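You operate a simulated robot arm through the tools that you are given. There is no shell and no other tool.

You run a simulated robot arm. Do the job below in one go: nothing can be reset, and whatever is moved stays where it is left.

JOB
Disconnect the maroon trainer's battery, black clamp first.
Fine: ignition off and key into its holder before that; swing both clamps right up off their posts; leave the rest alone.

It is judged by the outcome, as a careful person would: the job done as asked, and still so three seconds after it is handed in. It fails if anything else is knocked over, pushed out of place, dropped, spilled or broken.

ROBOT AND FRAMES
A 7-joint arm with a two-finger parallel gripper, fixed in place. Base frame: the origin is at the foot of the arm, x ahead of it, y to its left, z up. Units: cm, degrees, N and s.
Its first joint turns from -149.0 to 149.0 degrees. Payload 3.43 kg.
Tool frame: the origin (TCP) lies between the finger pads and is the grasp point; the fingertips stand 3 cm ahead of it; z points along the fingers, y is the line along which they close. Largest opening 9.4 cm; finger width 2.8, thickness 1; the body of the gripper, 5 by 9.6 cm, starts 5.5 cm behind the TCP.
Orientation is that of the tool frame in the base frame, as a unit quaternion [x, y, z, w]. With the fingers straight down and closing along the base's y, the tool's x points along the base's -x, its y along +y and its z along -z.

CONTROLS
- The arm moves only by the tool send_rows. Its argument "deltas" is a list of rows, each a list of 3 entries, a list of its own where there are three numbers: the closure in counts, from 0 (fully open) to 255 (shut), then the shift along the base's x, y, z in cm, then the turn, a rotation vector about the base's x, y, z in rad. In form: [[fingers, [x, y, z], [ax, ay, az]], ...]. A call has 1 to 20 rows; each row is the pose to reach, as a shift and turn from the pose commanded when the call began. Each row takes 0.2 s and may step no farther than 5 cm and 8.6 degrees from the row before; otherwise, or with a gripper value out of range, the whole call is refused. A pose out of reach is approached as far as the arm can. The call stops where the force on the tool passes 90 N (or 10 N more than at its start, if that is more) or the arm is blocked; 0.2 s more then pass. Each finger travels about 4.5 cm/s and halts on what it meets, pressing with about 35 N; the grip force reading is that of the motor and also rises with nothing between the fingers. The clock runs only during rows and for 0.2 s after the last one: add rows that repeat a pose to give the fingers time. The reply holds the time, the measured pose of the TCP, the force on the tool along the base axes, the opening and the grip force, in the units named above and with some noise, with the torque about the TCP (base axes, N m) and any sound that the robot's microphone picked up, and new pictures: "pictures" is both (left out), scene, wrist or none.
- Cameras (640 x 400 px; columns grow to the right, rows downward): "scene" is fixed at [21.95, 64.79, 147.98]; the picture's right is [0.37, -0.93, 0.00], its down [-0.69, -0.27, -0.67] and it looks along [0.63, 0.25, -0.74] (base axes); focal length 295 px, centre (320, 200). "wrist" rides on the gripper at [7.6, 1.4, -10.2] in the tool frame; the picture's right is [-0.18, 0.98, 0.00], its down [-0.75, -0.14, -0.64] and it looks along [-0.63, -0.12, 0.77] (tool axes); focal length 243 px, centre (320, 200). There is no depth. A picture from a camera that has moved, and an enlarged one, comes with that camera's place and axes in the base frame and with its lens.
- zoom(camera, box): a new picture of the part [left, top, right, bottom] of that camera's present view, enlarged. The clock stands still meanwhile.
- finish_job(): hands the job in; it is judged then, once.

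Places have to be worked out from the pictures, the camera data and where the tool is seen. Open the gripper and draw the arm clear of the work before you hand the job in, unless the task says otherwise.

The tools are called after "Emit:" as a command line: name --argument value ..., lists and objects as JSON in quotes. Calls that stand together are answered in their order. send_rows: Moves the arm, as the interface text tells. Its arguments: {"type":"object","properties":{"deltas":{"type":"array","items":{"type":"array"}},"pictures":{"type":"string","enum":["both","scene","wrist","none"]}},"required":["deltas"]} The other tools are called the same way: zoom (camera, box) takes an enlarged picture of a part of a camera's view; finish_job () hands the job in.

At the start:

```text
t: 0.0
tool_pos: [77.71, 61.02, 114.69]
tcp_rot: [0.0, 1.0, -0.001, 0.0]
force: [0.3, 0.0, 0.2]
wrist_torque: [0.01, 0.02, -0.01]
width: 9.39
finger_force: 0.1
```

scene: 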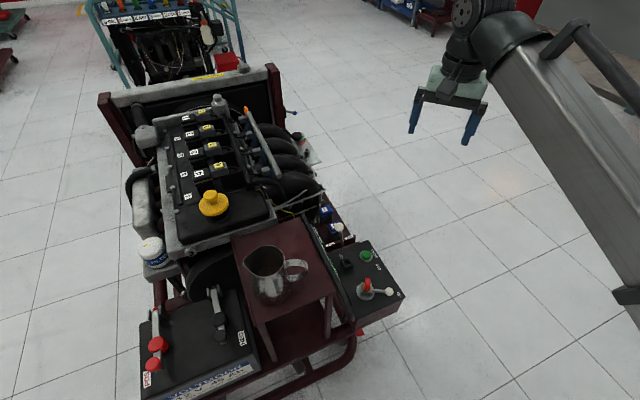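
wrist: 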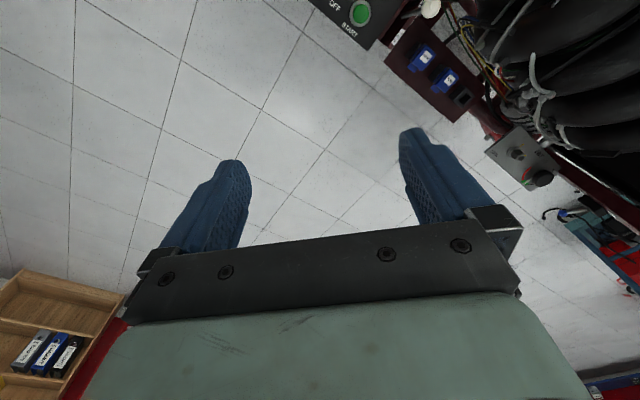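

I start by looking closely at the control panel, the battery and the area around them before moving anything.

Emit:
zoom --camera "scene" --box '[300, 190, 420, 340]'

Emit:
zoom --camera "scene" --box '[120, 270, 280, 400]'

Emit:
zoom --camera "scene" --box '[90, 60, 340, 260]'

Emit:
zoom --camera "wrist" --box '[280, 0, 640, 240]'

```text
2.67 times, centred on (360, 265) of scene
camera zoom: at [21.95, 64.79, 147.98], right [0.37, -0.93, 0.0], down [-0.69, -0.27, -0.67], along [0.63, 0.25, -0.74], focal length 786 px, centre (213, 27)
```

zoom: 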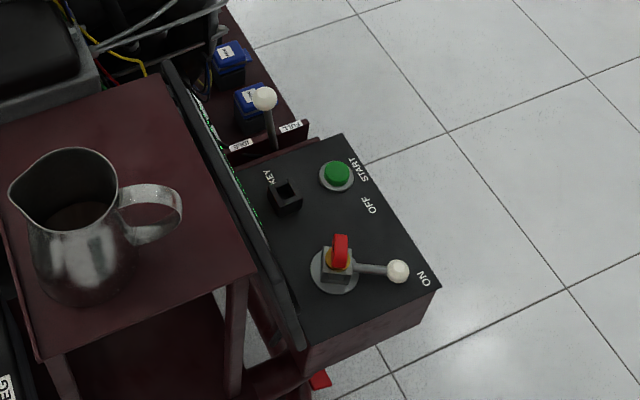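

```text
3.08 times, centred on (200, 335) of scene
camera zoom: at [21.95, 64.79, 147.98], right [0.37, -0.93, 0.0], down [-0.69, -0.27, -0.67], along [0.63, 0.25, -0.74], focal length 907 px, centre (689, -215)
```

zoom: 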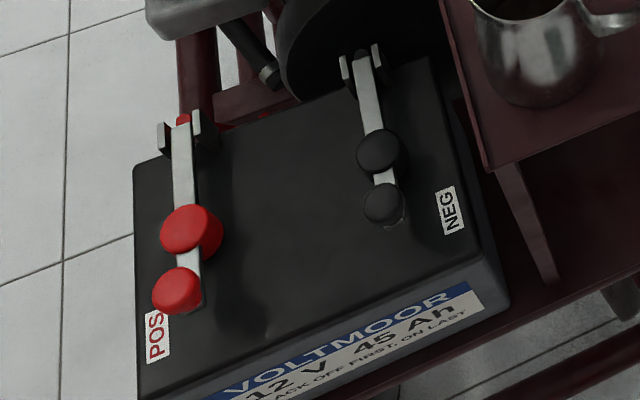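

```text
2.00 times, centred on (215, 160) of scene
camera zoom: at [21.95, 64.79, 147.98], right [0.37, -0.93, 0.0], down [-0.69, -0.27, -0.67], along [0.63, 0.25, -0.74], focal length 590 px, centre (530, 280)
```

zoom: 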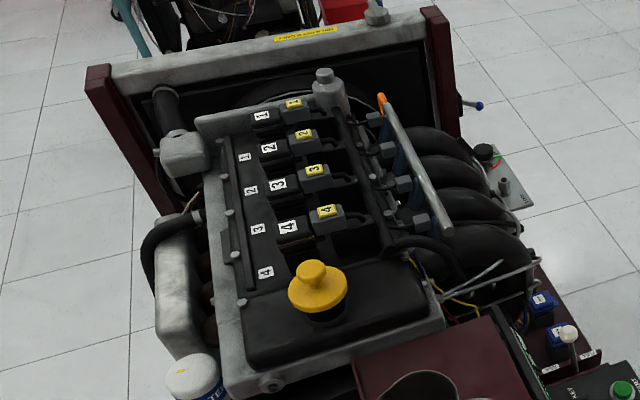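

```text
1.67 times, centred on (460, 120) of wrist
camera zoom: at [70.01, 62.62, 124.86], right [0.18, 0.98, 0.0], down [0.75, -0.14, 0.64], along [0.63, -0.12, -0.77], focal length 404 px, centre (87, 333)
```

zoom: 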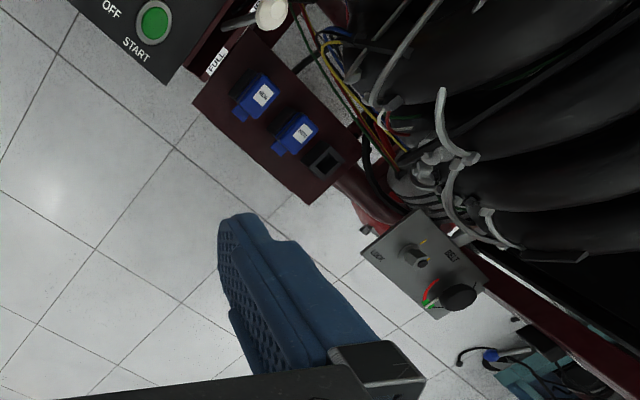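

The START button triangulates to about (73.6, 69.5, 68), so the panel top is near z = 67 and the key switch is near (62, 67). I'll back the arm off at a safe height to get a close wrist view of the panel.

Emit:
send_rows --deltas '[[0, [-3.6, 0.7, -1.5], [0, 0, 0]], [0, [-7.2, 1.4, -3], [0, 0, 0]], [0, [-10.8, 2.1, -4.5], [0, 0, 0]], [0, [-14.4, 2.8, -6], [0, 0, 0]], [0, [-18, 3.5, -7.5], [0, 0, 0]], [0, [-21.6, 4.2, -9], [0, 0, 0]], [0, [-25.2, 4.9, -10.5], [0, 0, 0]], [0, [-28.8, 5.6, -12], [0, 0, 0]], [0, [-32.4, 6.3, -13.5], [0, 0, 0]], [0, [-36, 7, -15], [0, 0, 0]], [0, [-36, 7, -15], [0, 0, 0]]]' --pictures "both"

```text
t: 2.4
tool_pos: [41.78, 68.04, 99.74]
tcp_rot: [0.001, 1.0, 0.0, 0.0]
force: [0.0, 0.9, -0.2]
wrist_torque: [0.01, 0.01, -0.02]
width: 9.42
finger_force: 0.0
camera wrist: at [34.22, 69.58, 109.89], right [0.18, 0.98, 0.0], down [0.75, -0.14, 0.64], along [0.63, -0.12, -0.77], focal length 243 px, centre (320, 200)
```

scene: 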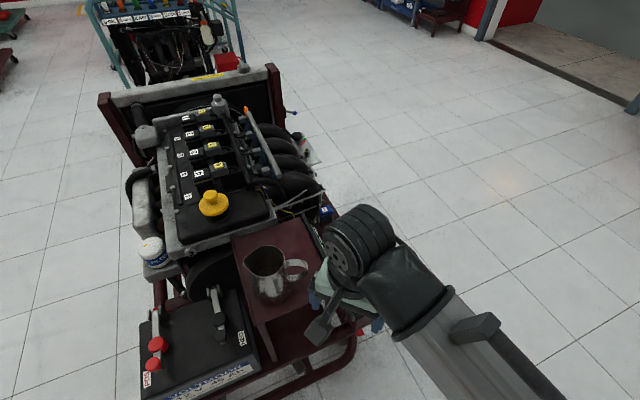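
wrist: 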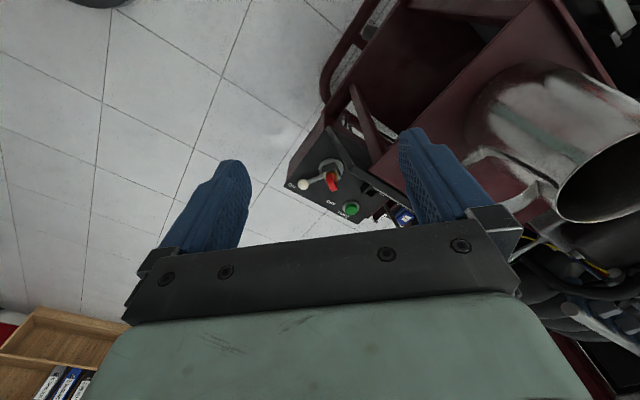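

Emit:
zoom --camera "wrist" --box '[270, 120, 430, 240]'

Emit:
zoom --camera "wrist" --box '[300, 0, 640, 240]'

```text
3.33 times, centred on (350, 180) of wrist
camera zoom: at [34.22, 69.58, 109.89], right [0.18, 0.98, 0.0], down [0.75, -0.14, 0.64], along [0.63, -0.12, -0.77], focal length 809 px, centre (220, 267)
```

zoom: 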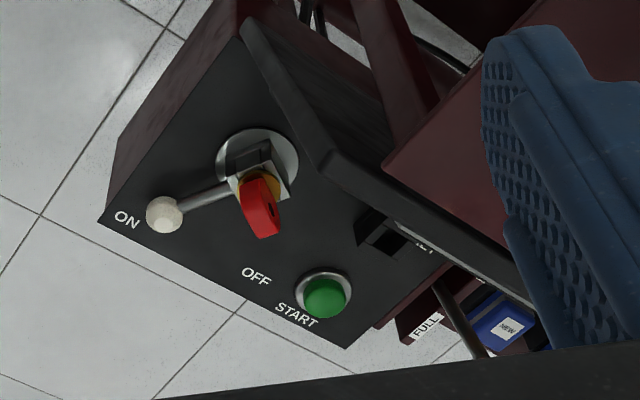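

```text
1.67 times, centred on (470, 120) of wrist
camera zoom: at [34.22, 69.58, 109.89], right [0.18, 0.98, 0.0], down [0.75, -0.14, 0.64], along [0.63, -0.12, -0.77], focal length 404 px, centre (70, 333)
```

zoom: 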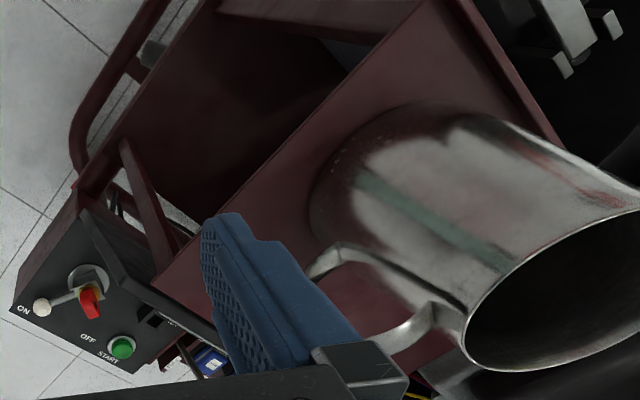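

The panel is rotated about 43°, with the lever ball near (65, 60, 66), the hub near (62.4, 66.7) and the KEY holder near (69, 74.4). The jug on the tray tops out near z = 97 around (47, 85). I'll yaw the tool 45° and come in for a closer view, staying clear of the jug.

Emit:
send_rows --deltas '[[0, [2, -1, -1.7], [0, 0, 0.112]], [0, [4, -2, -3.4], [0, 0, 0.224]], [0, [6, -3, -5.1], [0, 0, 0.336]], [0, [8, -4, -6.8], [0, 0, 0.448]], [0, [10, -5, -8.5], [0, 0, 0.56]], [0, [12, -6, -10.2], [0, 0, 0.672]], [0, [14, -7, -12], [0, 0, 0.785]], [0, [14, -7, -12], [0, 0, 0.785]]]' --pictures "both"

```text
t: 4.2
tool_pos: [55.6, 61.15, 87.39]
tcp_rot: [-0.384, 0.924, 0.0, 0.0]
force: [0.5, 0.0, -0.2]
wrist_torque: [-0.03, 0.01, 0.0]
width: 9.4
finger_force: 0.0
camera wrist: at [49.27, 56.88, 97.64], right [-0.57, 0.82, 0.0], down [0.63, 0.43, 0.64], along [0.53, 0.36, -0.77], focal length 243 px, centre (320, 200)
```

scene: 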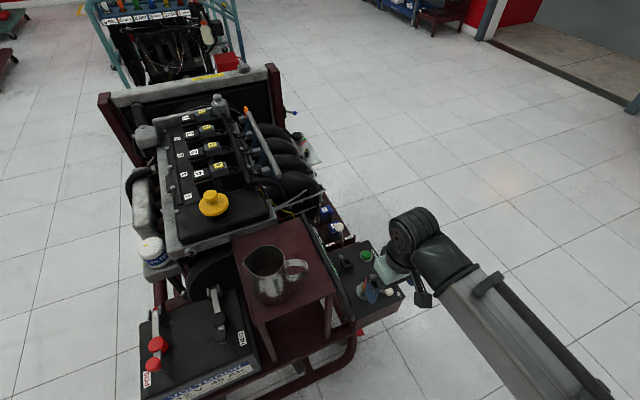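
wrist: 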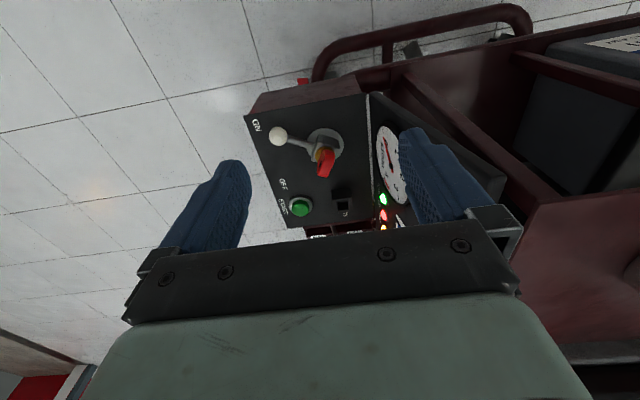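

Emit:
zoom --camera "wrist" --box '[240, 80, 420, 240]'

Emit:
zoom --camera "wrist" --box '[290, 115, 360, 215]'

```text
2.50 times, centred on (330, 160) of wrist
camera zoom: at [49.27, 56.88, 97.64], right [-0.57, 0.82, 0.0], down [0.63, 0.43, 0.64], along [0.53, 0.36, -0.77], focal length 606 px, centre (295, 300)
```

zoom: 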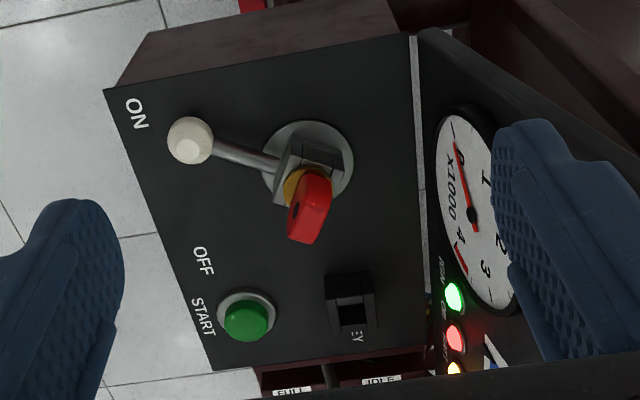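

```text
4.00 times, centred on (325, 165) of wrist
camera zoom: at [49.27, 56.88, 97.64], right [-0.57, 0.82, 0.0], down [0.63, 0.43, 0.64], along [0.53, 0.36, -0.77], focal length 970 px, centre (300, 340)
```

zoom: 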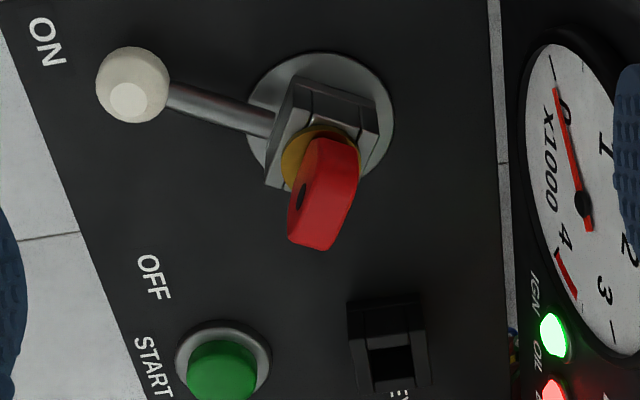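

The view shows the lever ball at about (64.2, 60.3, 67.3) at ON, with OFF about 60° counter-clockwise. The red key bow sits on the hub, and the panel top is near z = 65.4. I'll close the fingers and come down on the near side of the ball, leaving a gap before I push.

Emit:
send_rows --deltas '[[255, [2, -1.2, -2.6], [0, 0, 0]], [255, [4, -2.3, -5.2], [0, 0, 0]], [255, [5.7, -3.4, -7.7], [0, 0, 0]], [255, [5.7, -3.4, -10], [0, 0, 0]], [255, [5.7, -3.4, -12], [0, 0, 0]], [255, [5.7, -3.4, -14], [0, 0, 0]], [255, [5.7, -3.4, -15.5], [0, 0, 0]], [255, [5.7, -3.4, -15.5], [0, 0, 0]]]' --pictures "both"

```text
t: 6.0
tool_pos: [61.29, 57.67, 72.28]
tcp_rot: [-0.383, 0.924, -0.001, 0.0]
force: [0.0, -0.2, -0.1]
wrist_torque: [0.0, -0.03, -0.01]
width: 0.01
finger_force: 33.1
camera wrist: at [54.99, 53.45, 82.31], right [-0.56, 0.83, 0.0], down [0.63, 0.43, 0.64], along [0.53, 0.36, -0.77], focal length 243 px, centre (320, 200)
```

scene: 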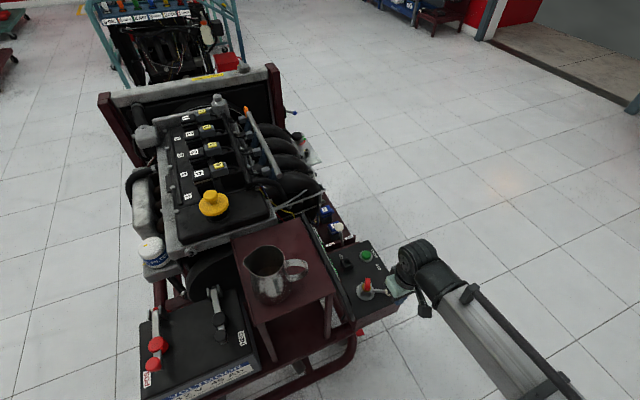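
wrist: 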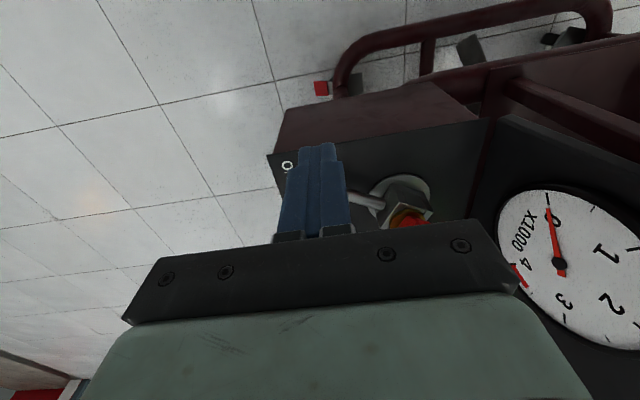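

The ball sits straight behind the fingers as planned. I lower to ball height with fingertips at about z = 66.6, then push along the arc toward OFF, stopping a little short to check.

Emit:
send_rows --deltas '[[255, [0, 0, -1.3], [0, 0, 0]], [255, [0, 0, -2.5], [0, 0, 0]], [255, [0.5, 0.45, -2.5], [0, 0, 0]], [255, [1.0, 0.9, -2.5], [0, 0, 0]], [255, [1.7, 1.2, -2.5], [0, 0, 0]], [255, [2.4, 1.6, -2.5], [0, 0, 0]], [255, [3.0, 2.0, -2.5], [0, 0, 0]], [255, [3.6, 2.5, -2.5], [0, 0, 0]], [255, [4.1, 3.1, -2.5], [0, 0, 0]], [255, [4.5, 3.7, -2.5], [0, 0, 0]], [255, [4.8, 4.3, -2.5], [0, 0, 0]], [255, [4.8, 4.3, -2.5], [0, 0, 0]]]' --pictures "both"

```text
t: 8.6
tool_pos: [65.98, 61.89, 69.73]
tcp_rot: [-0.382, 0.924, 0.0, 0.0]
force: [-0.4, 0.7, -0.5]
wrist_torque: [0.02, 0.0, -0.01]
width: 0.0
finger_force: 32.7
camera wrist: at [59.66, 57.69, 79.86], right [-0.56, 0.83, 0.0], down [0.63, 0.43, 0.64], along [0.53, 0.36, -0.77], focal length 243 px, centre (320, 200)
```

scene: 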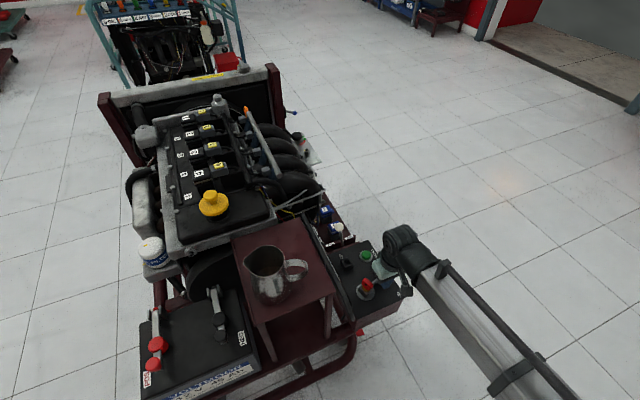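
wrist: 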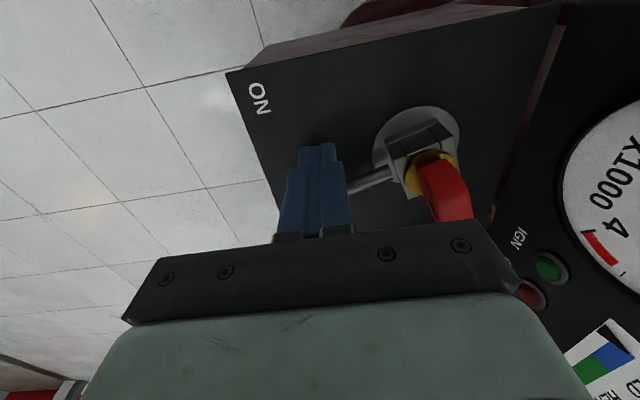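

The lever has swung most of the way and the IGN lamp is now dark. I push the last stretch to the OFF mark.

Emit:
send_rows --deltas '[[255, [0.25, 0.55, 0], [0, 0, 0]], [255, [0.5, 1.1, 0], [0, 0, 0]], [255, [0.75, 1.65, 0], [0, 0, 0]], [255, [0.75, 1.65, 0], [0, 0, 0]]]' --pictures "both"

Emit:
zoom --camera "wrist" --box '[240, 60, 560, 300]'

Emit:
zoom --camera "scene" --box '[320, 220, 420, 320]'

```text
t: 9.6
tool_pos: [66.58, 63.29, 69.61]
tcp_rot: [-0.383, 0.924, -0.001, -0.002]
force: [-11.9, -25.1, 0.1]
wrist_torque: [-0.61, 0.23, -0.1]
width: 0.0
finger_force: 32.8
camera wrist: at [60.33, 59.16, 79.83], right [-0.56, 0.83, 0.0], down [0.63, 0.44, 0.64], along [0.53, 0.36, -0.77], focal length 243 px, centre (320, 200)
```

scene: 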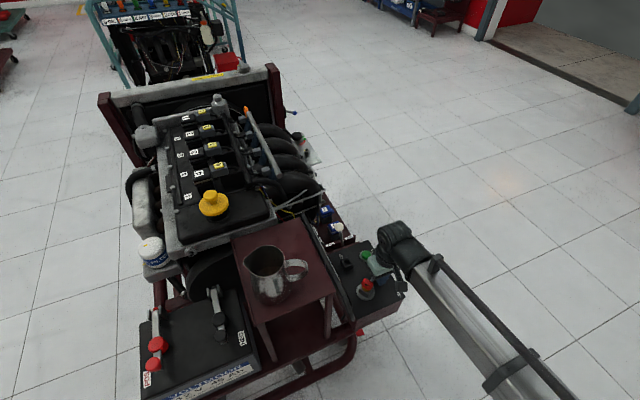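
wrist: 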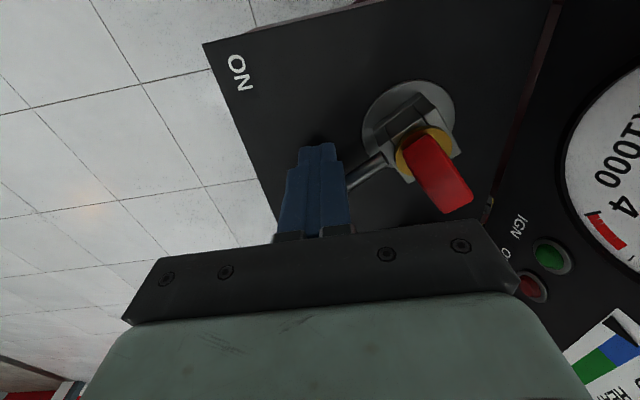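

```text
1.67 times, centred on (400, 180) of wrist
camera zoom: at [60.33, 59.16, 79.83], right [-0.56, 0.83, 0.0], down [0.63, 0.44, 0.64], along [0.53, 0.36, -0.77], focal length 404 px, centre (187, 233)
```

zoom: 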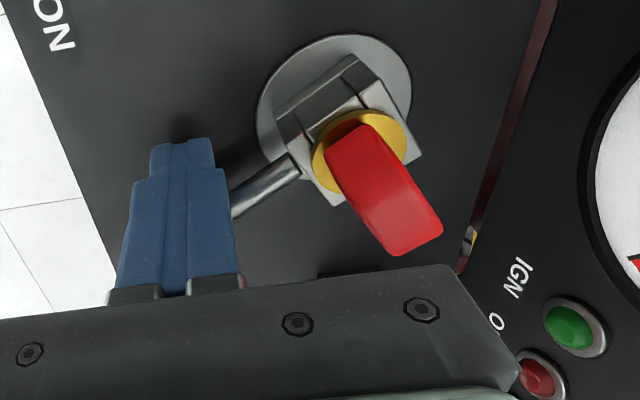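

```text
4.00 times, centred on (370, 270) of scene
camera zoom: at [21.95, 64.79, 147.98], right [0.37, -0.93, 0.0], down [-0.69, -0.27, -0.67], along [0.63, 0.25, -0.74], focal length 1179 px, centre (120, -80)
```

zoom: 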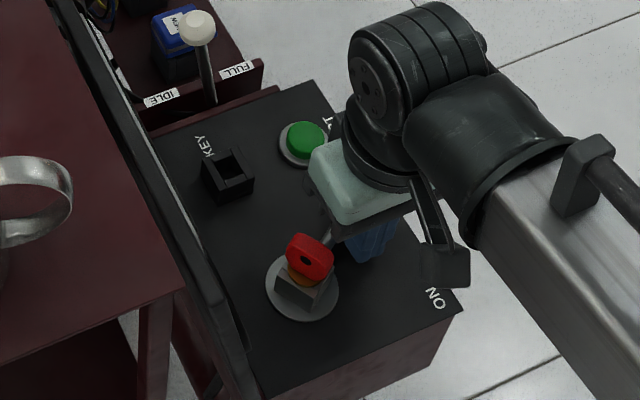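

The force rose to about 28 N at the stop, so the lever is at OFF and the lamps are dark. I back off along the push line, rise, and look at the hub and key from above.

Emit:
send_rows --deltas '[[255, [-0.8, -0.8, 0], [0, 0, 0]], [255, [-2.2, -2.2, 0], [0, 0, 0]], [255, [-3.5, -3.5, 1], [0, 0, 0]], [255, [-4.5, -3.8, 4], [0, 0, 0]], [255, [-5.5, -3.8, 7.5], [0, 0, 0]], [255, [-7, -3.5, 11], [0, 0, 0]], [255, [-9, -3.5, 13], [0, 0, 0]], [255, [-9, -3.5, 13], [0, 0, 0]]]' --pictures "both"

Emit:
zoom --camera "wrist" --box '[240, 60, 480, 240]'

```text
t: 11.4
tool_pos: [57.96, 60.08, 82.85]
tcp_rot: [-0.383, 0.924, 0.0, 0.0]
force: [-0.7, -0.2, 0.2]
wrist_torque: [-0.05, 0.03, -0.01]
width: 0.0
finger_force: 33.0
camera wrist: at [51.44, 55.84, 92.9], right [-0.56, 0.83, 0.0], down [0.63, 0.43, 0.64], along [0.53, 0.36, -0.77], focal length 243 px, centre (320, 200)
```

scene: 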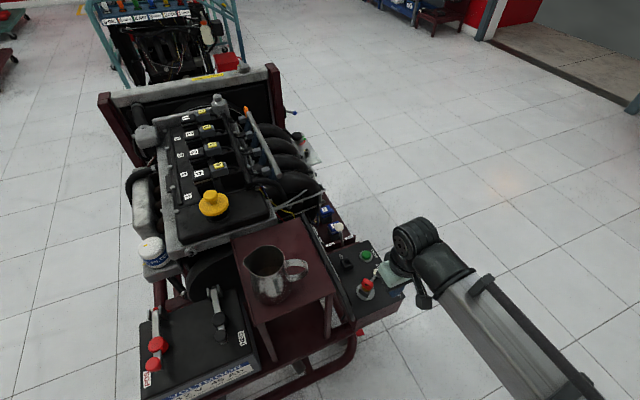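
wrist: 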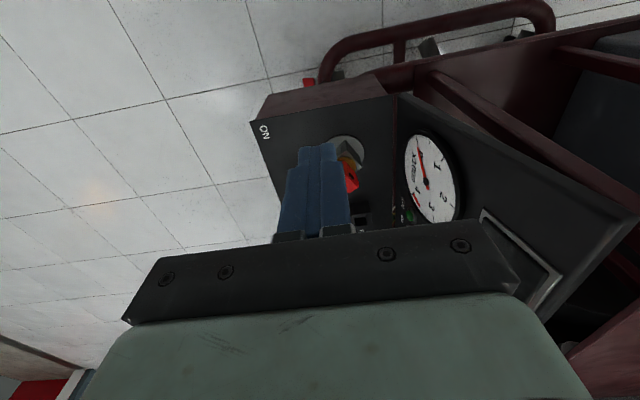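

```text
2.22 times, centred on (360, 150) of wrist
camera zoom: at [51.44, 55.84, 92.9], right [-0.56, 0.83, 0.0], down [0.63, 0.43, 0.64], along [0.53, 0.36, -0.77], focal length 539 px, centre (231, 311)
```

zoom: 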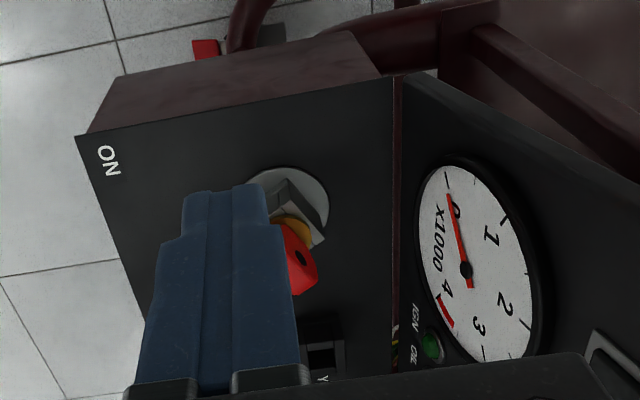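

The closed fingers block the view of the lever, so I open them here, where there is free space all round, and look again.

Emit:
send_rows --deltas '[[0, [0, 0, 0.8], [0, 0, 0]], [0, [0, 0, 1.5], [0, 0, 0]], [0, [0, 0, 1.5], [0, 0, 0]], [0, [0, 0, 1.5], [0, 0, 0]], [0, [0, 0, 1.5], [0, 0, 0]], [0, [0, 0, 1.5], [0, 0, 0]]]' --pictures "wrist"

Emit:
zoom --camera "wrist" --box '[240, 80, 420, 240]'

Emit:
zoom --camera "wrist" --box '[310, 130, 390, 230]'

Emit:
zoom --camera "scene" --box '[320, 240, 400, 310]'

```text
t: 12.8
tool_pos: [58.03, 60.12, 84.31]
tcp_rot: [-0.383, 0.924, 0.0, 0.0]
force: [0.1, 0.7, -0.2]
wrist_torque: [-0.02, 0.03, 0.02]
width: 9.38
finger_force: 0.0
camera wrist: at [51.54, 55.85, 94.33], right [-0.56, 0.83, 0.0], down [0.63, 0.43, 0.64], along [0.53, 0.36, -0.77], focal length 243 px, centre (320, 200)
```

wrist: 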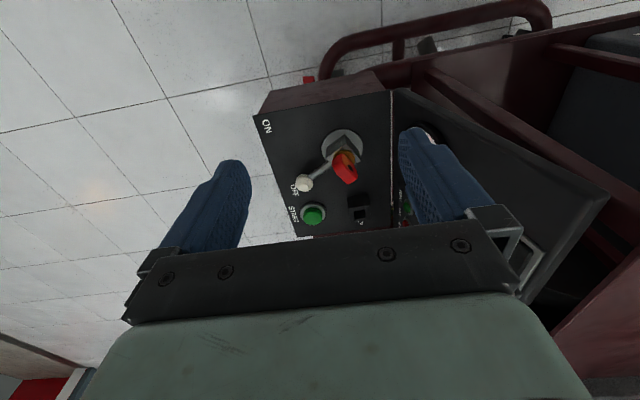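

```text
2.50 times, centred on (330, 160) of wrist
camera zoom: at [51.54, 55.85, 94.33], right [-0.56, 0.83, 0.0], down [0.63, 0.43, 0.64], along [0.53, 0.36, -0.77], focal length 606 px, centre (295, 300)
```

zoom: 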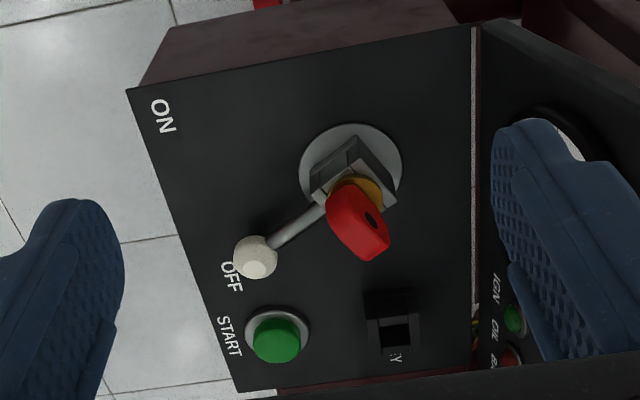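

```text
4.00 times, centred on (350, 180) of wrist
camera zoom: at [51.54, 55.85, 94.33], right [-0.56, 0.83, 0.0], down [0.63, 0.43, 0.64], along [0.53, 0.36, -0.77], focal length 970 px, centre (200, 280)
```

zoom: 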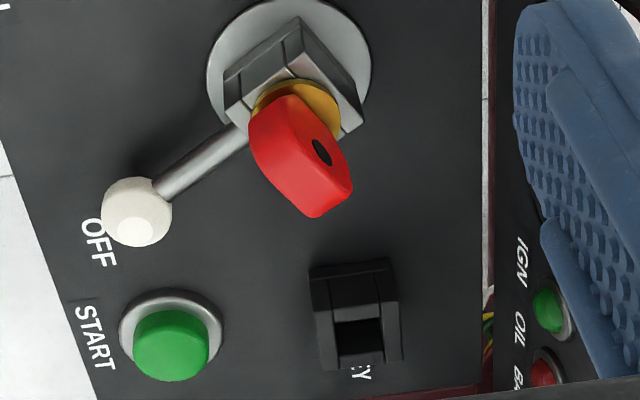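

```text
5.71 times, centred on (360, 275) of scene
camera zoom: at [21.95, 64.79, 147.98], right [0.37, -0.93, 0.0], down [-0.69, -0.27, -0.67], along [0.63, 0.25, -0.74], focal length 1684 px, centre (91, -229)
```

zoom: 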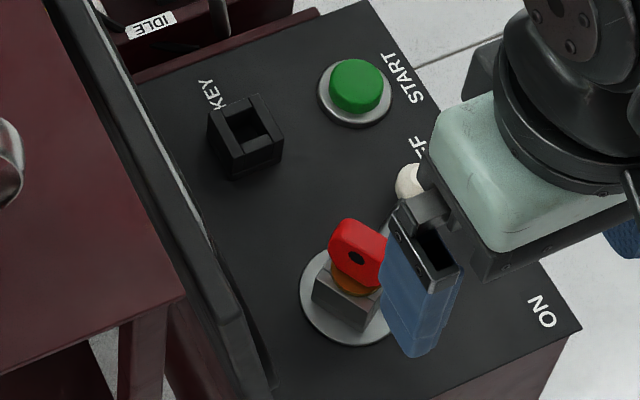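

The lever now points at OFF, the lamp is dark, and the key bow centre is at about (62.35, 66.65, 70.8). Its flat faces point along the lever, about -15°. I yaw the tool 30° to square up with the bow, narrow the fingers to about 4 cm, and stop above the key for a check.

Emit:
send_rows --deltas '[[60, [1, 1.5, 0], [0, 0, 0.11]], [120, [2.2, 3.2, -1], [0, 0, 0.22]], [146, [3.4, 5, -2], [0, 0, 0.33]], [146, [4.4, 6.6, -3], [0, 0, 0.44]], [146, [4.4, 6.6, -5], [0, 0, 0.532]], [146, [4.4, 6.6, -7], [0, 0, 0.532]], [146, [4.4, 6.6, -8.5], [0, 0, 0.532]], [146, [4.4, 6.6, -8.5], [0, 0, 0.532]]]' --pictures "both"

Emit:
zoom --camera "wrist" --box '[240, 80, 420, 240]'

Emit:
zoom --camera "scene" --box '[320, 230, 410, 310]'

```text
t: 14.6
tool_pos: [62.23, 66.61, 75.6]
tcp_rot: [-0.613, 0.79, 0.0, 0.0]
force: [-0.9, -0.6, 0.1]
wrist_torque: [0.04, -0.02, -0.01]
width: 4.01
finger_force: 0.0
camera wrist: at [59.01, 59.73, 85.81], right [-0.91, 0.42, 0.0], down [0.33, 0.69, 0.64], along [0.27, 0.58, -0.77], focal length 243 px, centre (320, 200)
```

scene: 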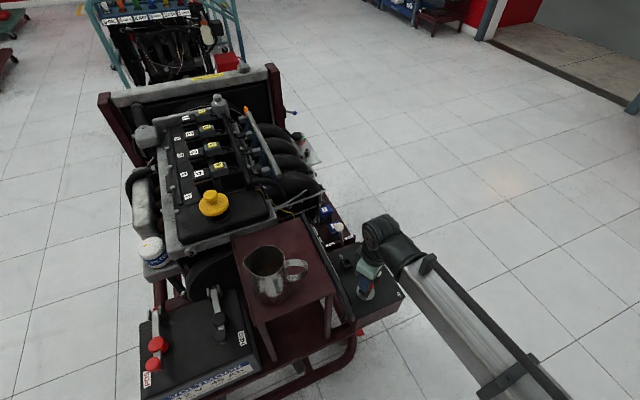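
wrist: 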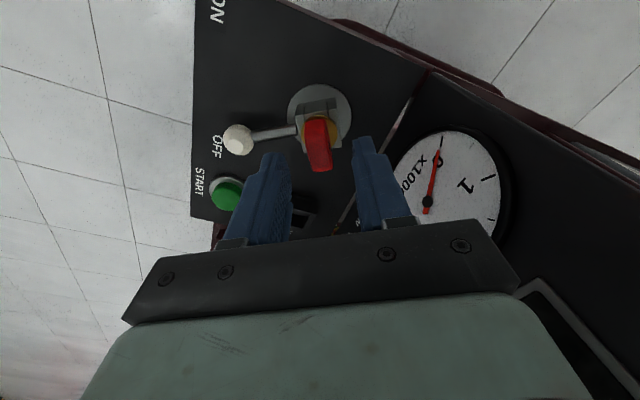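

```text
2.50 times, centred on (330, 160) of wrist
camera zoom: at [59.01, 59.73, 85.81], right [-0.91, 0.42, 0.0], down [0.33, 0.69, 0.64], along [0.27, 0.58, -0.77], focal length 606 px, centre (295, 300)
```

zoom: 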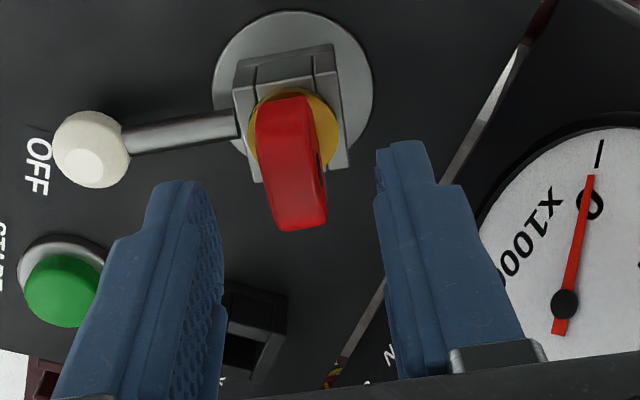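

```text
5.00 times, centred on (365, 270) of scene
camera zoom: at [21.95, 64.79, 147.98], right [0.37, -0.93, 0.0], down [-0.69, -0.27, -0.67], along [0.63, 0.25, -0.74], focal length 1474 px, centre (95, -150)
```

zoom: 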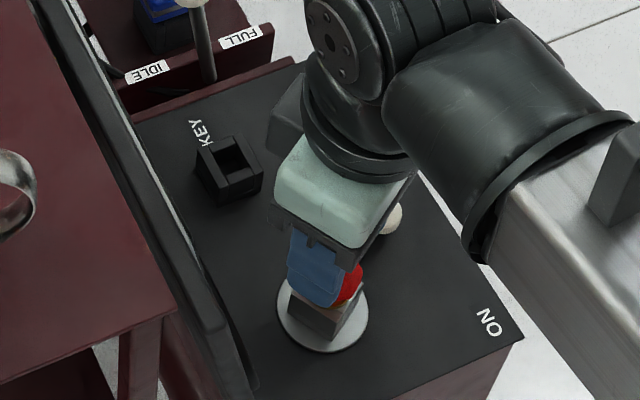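

The bow spans about z = 69.1 to 72.4 and sits centred between the fingers. I lower the tips to z ≈ 69.8, just above the yellow collar, and close on it.

Emit:
send_rows --deltas '[[146, [0.1, 0, -1.2], [0, 0, 0]], [146, [0.1, 0, -2.3], [0, 0, 0]], [146, [0.1, 0, -2.8], [0, 0, 0]], [146, [0.1, 0, -2.8], [0, 0, 0]], [255, [0.1, 0, -2.8], [0, 0, 0]], [255, [0.1, 0, -2.8], [0, 0, 0]], [255, [0.1, 0, -2.8], [0, 0, 0]], [255, [0.1, 0, -2.8], [0, 0, 0]], [255, [0.1, 0, -2.8], [0, 0, 0]]]' --pictures "both"

Emit:
zoom --camera "wrist" --box '[240, 80, 420, 240]'

```text
t: 16.6
tool_pos: [62.43, 66.66, 72.87]
tcp_rot: [-0.612, 0.791, 0.0, 0.0]
force: [0.5, -0.2, 0.1]
wrist_torque: [-0.02, 0.01, 0.01]
width: 1.28
finger_force: 35.0
camera wrist: at [59.09, 59.84, 83.08], right [-0.91, 0.42, 0.0], down [0.33, 0.69, 0.64], along [0.27, 0.58, -0.77], focal length 243 px, centre (320, 200)
```

scene: 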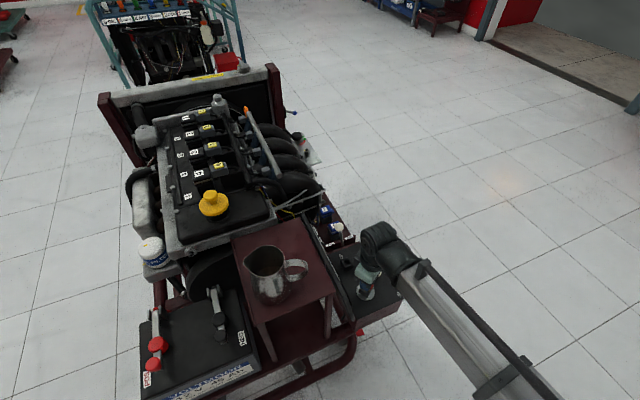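
wrist: 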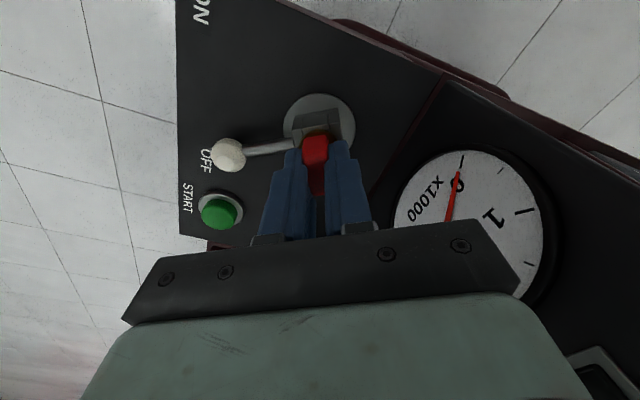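

```text
2.50 times, centred on (330, 160) of wrist
camera zoom: at [59.09, 59.84, 83.08], right [-0.91, 0.42, 0.0], down [0.33, 0.69, 0.64], along [0.27, 0.58, -0.77], focal length 606 px, centre (295, 300)
```

zoom: 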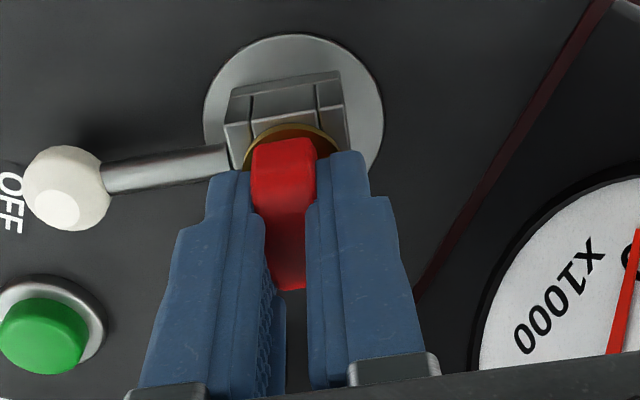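

The grip holds the bow at 1.28 cm width with 35 N. I draw the key straight up slowly.

Emit:
send_rows --deltas '[[255, [0, 0, 0.6], [0, 0, 0]], [255, [0, 0, 1.2], [0, 0, 0]], [255, [0, 0, 1.9], [0, 0, 0]], [255, [0, 0, 2.6], [0, 0, 0]], [255, [0, 0, 3.4], [0, 0, 0]], [255, [0, 0, 4.4], [0, 0, 0]], [255, [0, 0, 5.5], [0, 0, 0]], [255, [0, 0, 6.5], [0, 0, 0]], [255, [0, 0, 6.5], [0, 0, 0]]]' --pictures "both"

Emit:
zoom --camera "wrist" --box '[230, 60, 430, 240]'

Emit:
zoom --camera "scene" --box '[320, 230, 410, 310]'

```text
t: 18.6
tool_pos: [62.59, 66.77, 79.4]
tcp_rot: [-0.611, 0.791, 0.0, 0.0]
force: [0.2, -0.1, 0.3]
wrist_torque: [-0.01, -0.02, 0.01]
width: 1.25
finger_force: 35.2
camera wrist: at [59.15, 59.89, 89.52], right [-0.91, 0.42, 0.0], down [0.33, 0.69, 0.64], along [0.27, 0.58, -0.77], focal length 243 px, centre (320, 200)
```

scene: 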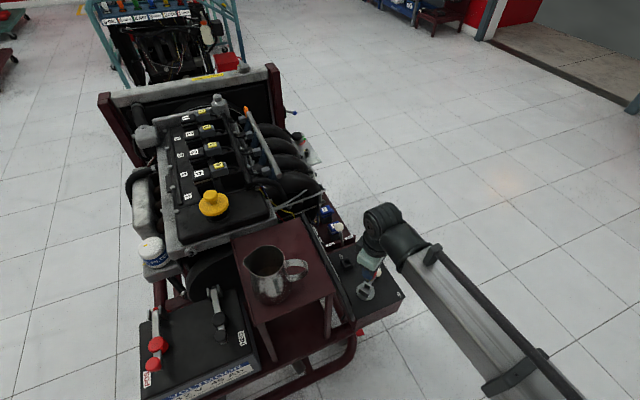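
wrist: 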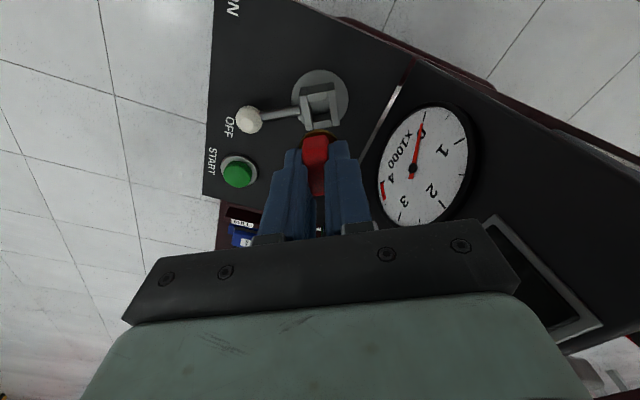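

```text
2.22 times, centred on (330, 150) of wrist
camera zoom: at [59.15, 59.89, 89.52], right [-0.91, 0.42, 0.0], down [0.33, 0.69, 0.64], along [0.27, 0.58, -0.77], focal length 539 px, centre (298, 311)
```

zoom: 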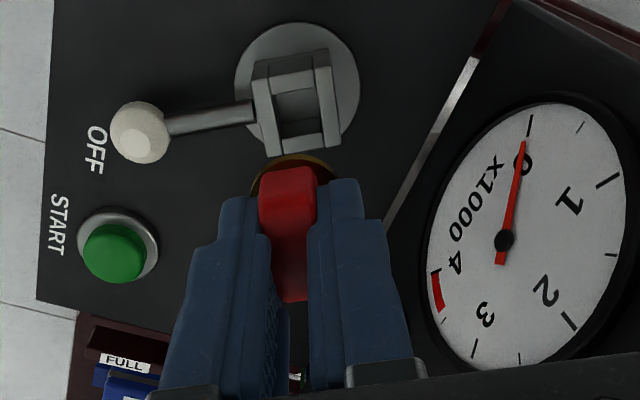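

```text
5.00 times, centred on (365, 270) of scene
camera zoom: at [21.95, 64.79, 147.98], right [0.37, -0.93, 0.0], down [-0.69, -0.27, -0.67], along [0.63, 0.25, -0.74], focal length 1474 px, centre (95, -150)
```

zoom: 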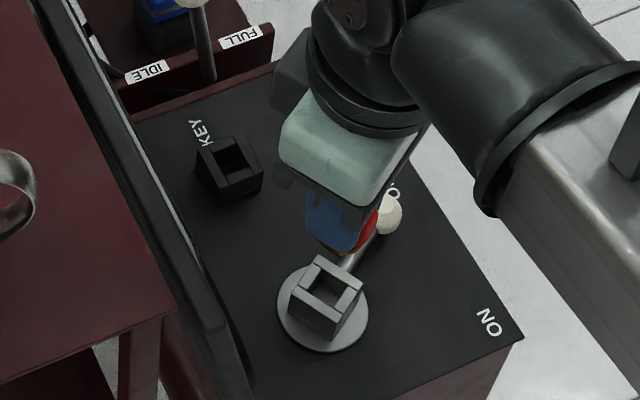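

The key is out and held, and the empty switch shows a square socket like the holder's. I zoom in on the socket to calibrate where a hole directly under the key appears in the wrist view.

Emit:
zoom --camera "wrist" --box '[285, 60, 365, 160]'

Emit:
zoom --camera "scene" --box '[335, 240, 400, 305]'

```text
4.00 times, centred on (325, 110) of wrist
camera zoom: at [59.15, 59.89, 89.52], right [-0.91, 0.42, 0.0], down [0.33, 0.69, 0.64], along [0.27, 0.58, -0.77], focal length 970 px, centre (300, 560)
```

zoom: 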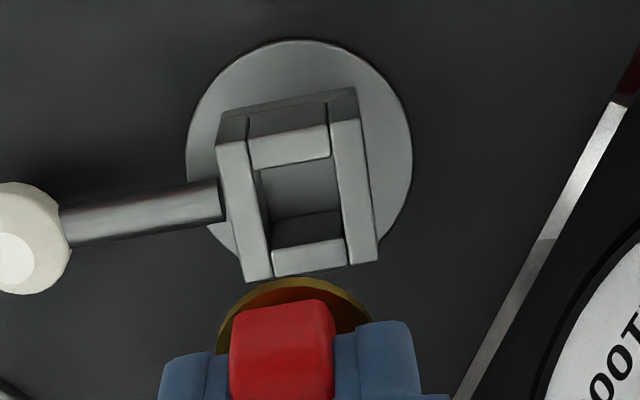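

```text
6.15 times, centred on (368, 272) of scene
camera zoom: at [21.95, 64.79, 147.98], right [0.37, -0.93, 0.0], down [-0.69, -0.27, -0.67], along [0.63, 0.25, -0.74], focal length 1814 px, centre (28, -246)
```

zoom: 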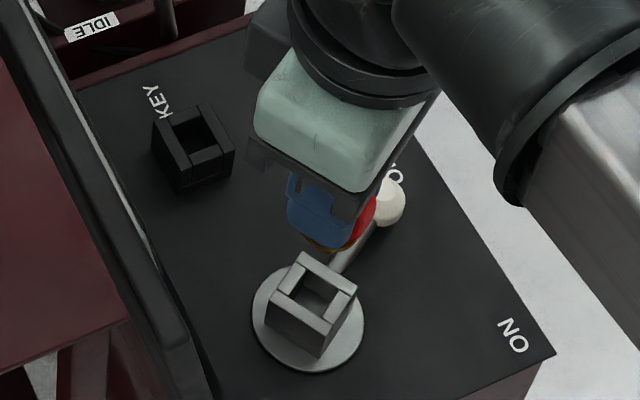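

The socket centre measures (62.2, 66.6) by eye against the actual (62.4, 66.7), so my image estimates are good to about 2 mm. I now carry the key over the holder near (68.2, 74.4) and turn it back 30° so it lines up with the holder's square.

Emit:
send_rows --deltas '[[255, [0.8, 1.2, 0.6], [0, 0, -0.09]], [255, [1.9, 2.6, 1], [0, 0, -0.18]], [255, [3, 4.1, 1], [0, 0, -0.27]], [255, [4.1, 5.6, 1], [0, 0, -0.36]], [255, [5, 6.8, 1], [0, 0, -0.45]], [255, [5.6, 7.7, 1], [0, 0, -0.53]], [255, [5.6, 7.7, 1], [0, 0, -0.53]]]' --pictures "both"

Emit:
zoom --camera "wrist" --box '[280, 60, 360, 160]'

Emit:
zoom --camera "scene" --box '[320, 225, 400, 305]'

```text
t: 20.2
tool_pos: [67.92, 74.52, 80.29]
tcp_rot: [-0.383, 0.924, 0.0, 0.0]
force: [0.2, 0.2, 0.3]
wrist_torque: [-0.02, -0.02, -0.02]
width: 1.27
finger_force: 35.3
camera wrist: at [61.58, 70.28, 90.54], right [-0.57, 0.82, 0.0], down [0.63, 0.43, 0.64], along [0.53, 0.36, -0.77], focal length 243 px, centre (320, 200)
```

scene: 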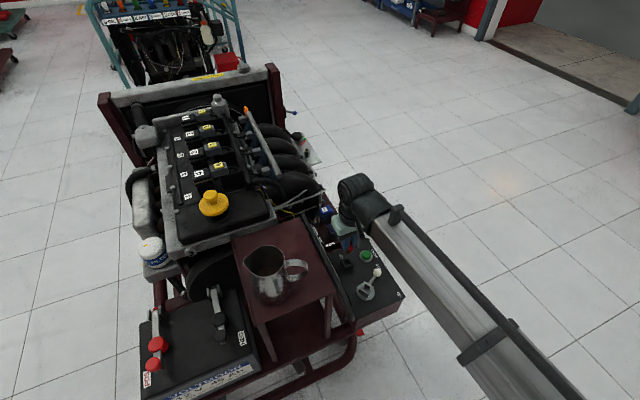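
wrist: 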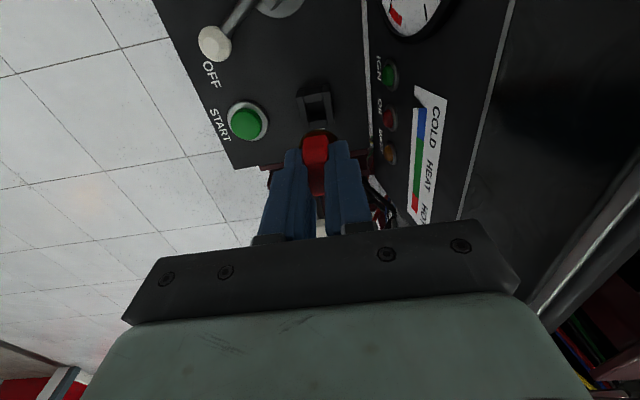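

```text
4.00 times, centred on (320, 110) of wrist
camera zoom: at [61.58, 70.28, 90.54], right [-0.57, 0.82, 0.0], down [0.63, 0.43, 0.64], along [0.53, 0.36, -0.77], focal length 970 px, centre (320, 560)
```

zoom: 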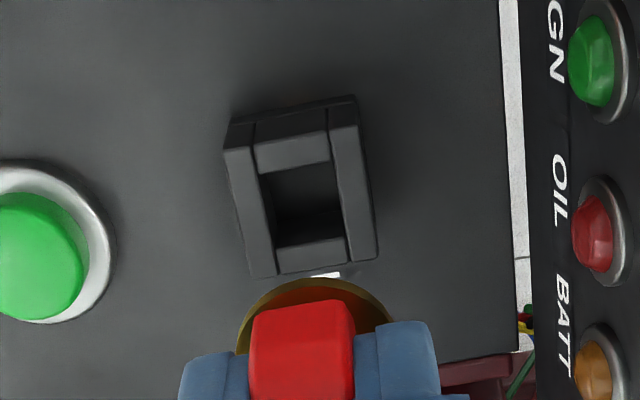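

```text
5.00 times, centred on (360, 265) of scene
camera zoom: at [21.95, 64.79, 147.98], right [0.37, -0.93, 0.0], down [-0.69, -0.27, -0.67], along [0.63, 0.25, -0.74], focal length 1474 px, centre (120, -125)
```

zoom: 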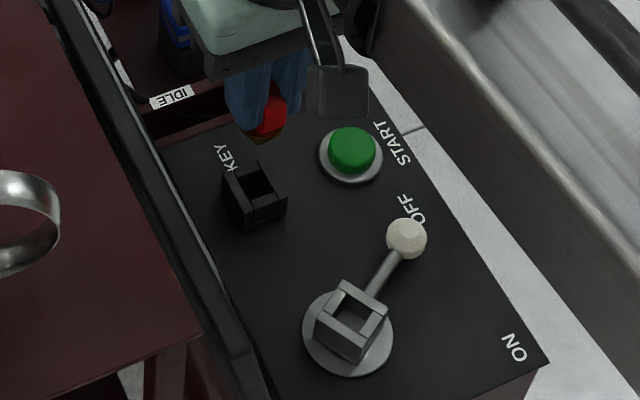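

The holder's square now looks just like the switch socket did, so the yaw matches. Compared with the calibration view it sits about 0.4 cm left and 0.3 cm beyond the key axis. I correct by (+0.46, -0.10), drop 1.4 cm and check again.

Emit:
send_rows --deltas '[[255, [0.25, -0.05, -0.4], [0, 0, 0]], [255, [0.46, -0.1, -1.0], [0, 0, 0]], [255, [0.46, -0.1, -1.4], [0, 0, 0]], [255, [0.46, -0.1, -1.4], [0, 0, 0]]]' --pictures "wrist"

Emit:
zoom --camera "wrist" --box '[280, 60, 360, 160]'

Emit:
zoom --camera "scene" --box '[330, 230, 380, 280]'

```text
t: 21.2
tool_pos: [68.39, 74.39, 78.82]
tcp_rot: [-0.384, 0.923, 0.0, 0.0]
force: [0.2, -0.1, -0.4]
wrist_torque: [-0.02, 0.0, -0.01]
width: 1.27
finger_force: 34.9
camera wrist: at [62.03, 70.1, 89.11], right [-0.57, 0.82, 0.0], down [0.63, 0.43, 0.64], along [0.53, 0.36, -0.77], focal length 243 px, centre (320, 200)
```

wrist: 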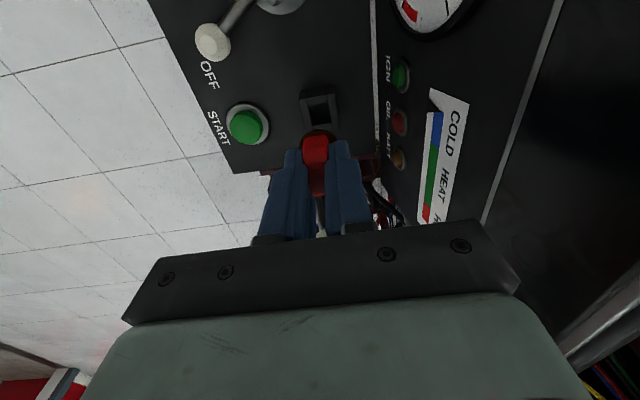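

```text
4.00 times, centred on (320, 110) of wrist
camera zoom: at [62.03, 70.1, 89.11], right [-0.57, 0.82, 0.0], down [0.63, 0.43, 0.64], along [0.53, 0.36, -0.77], focal length 970 px, centre (320, 560)
```

zoom: 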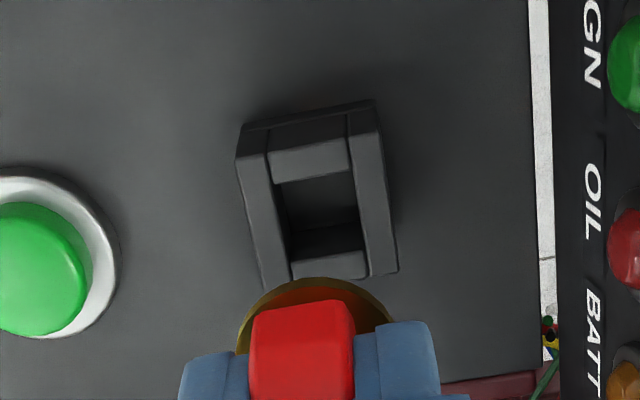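

```text
8.00 times, centred on (355, 255) of scene
camera zoom: at [21.95, 64.79, 147.98], right [0.37, -0.93, 0.0], down [-0.69, -0.27, -0.67], along [0.63, 0.25, -0.74], focal length 2358 px, centre (40, -240)
```

zoom: 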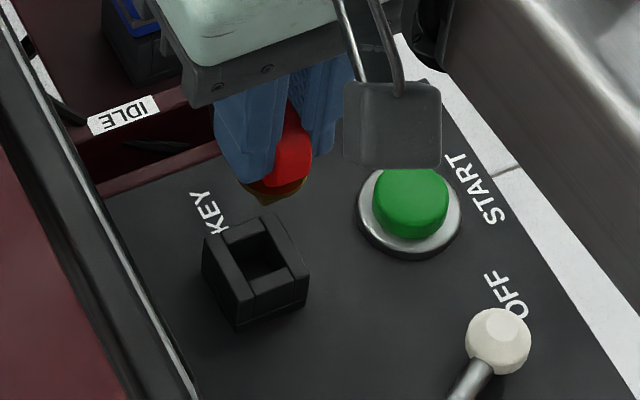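

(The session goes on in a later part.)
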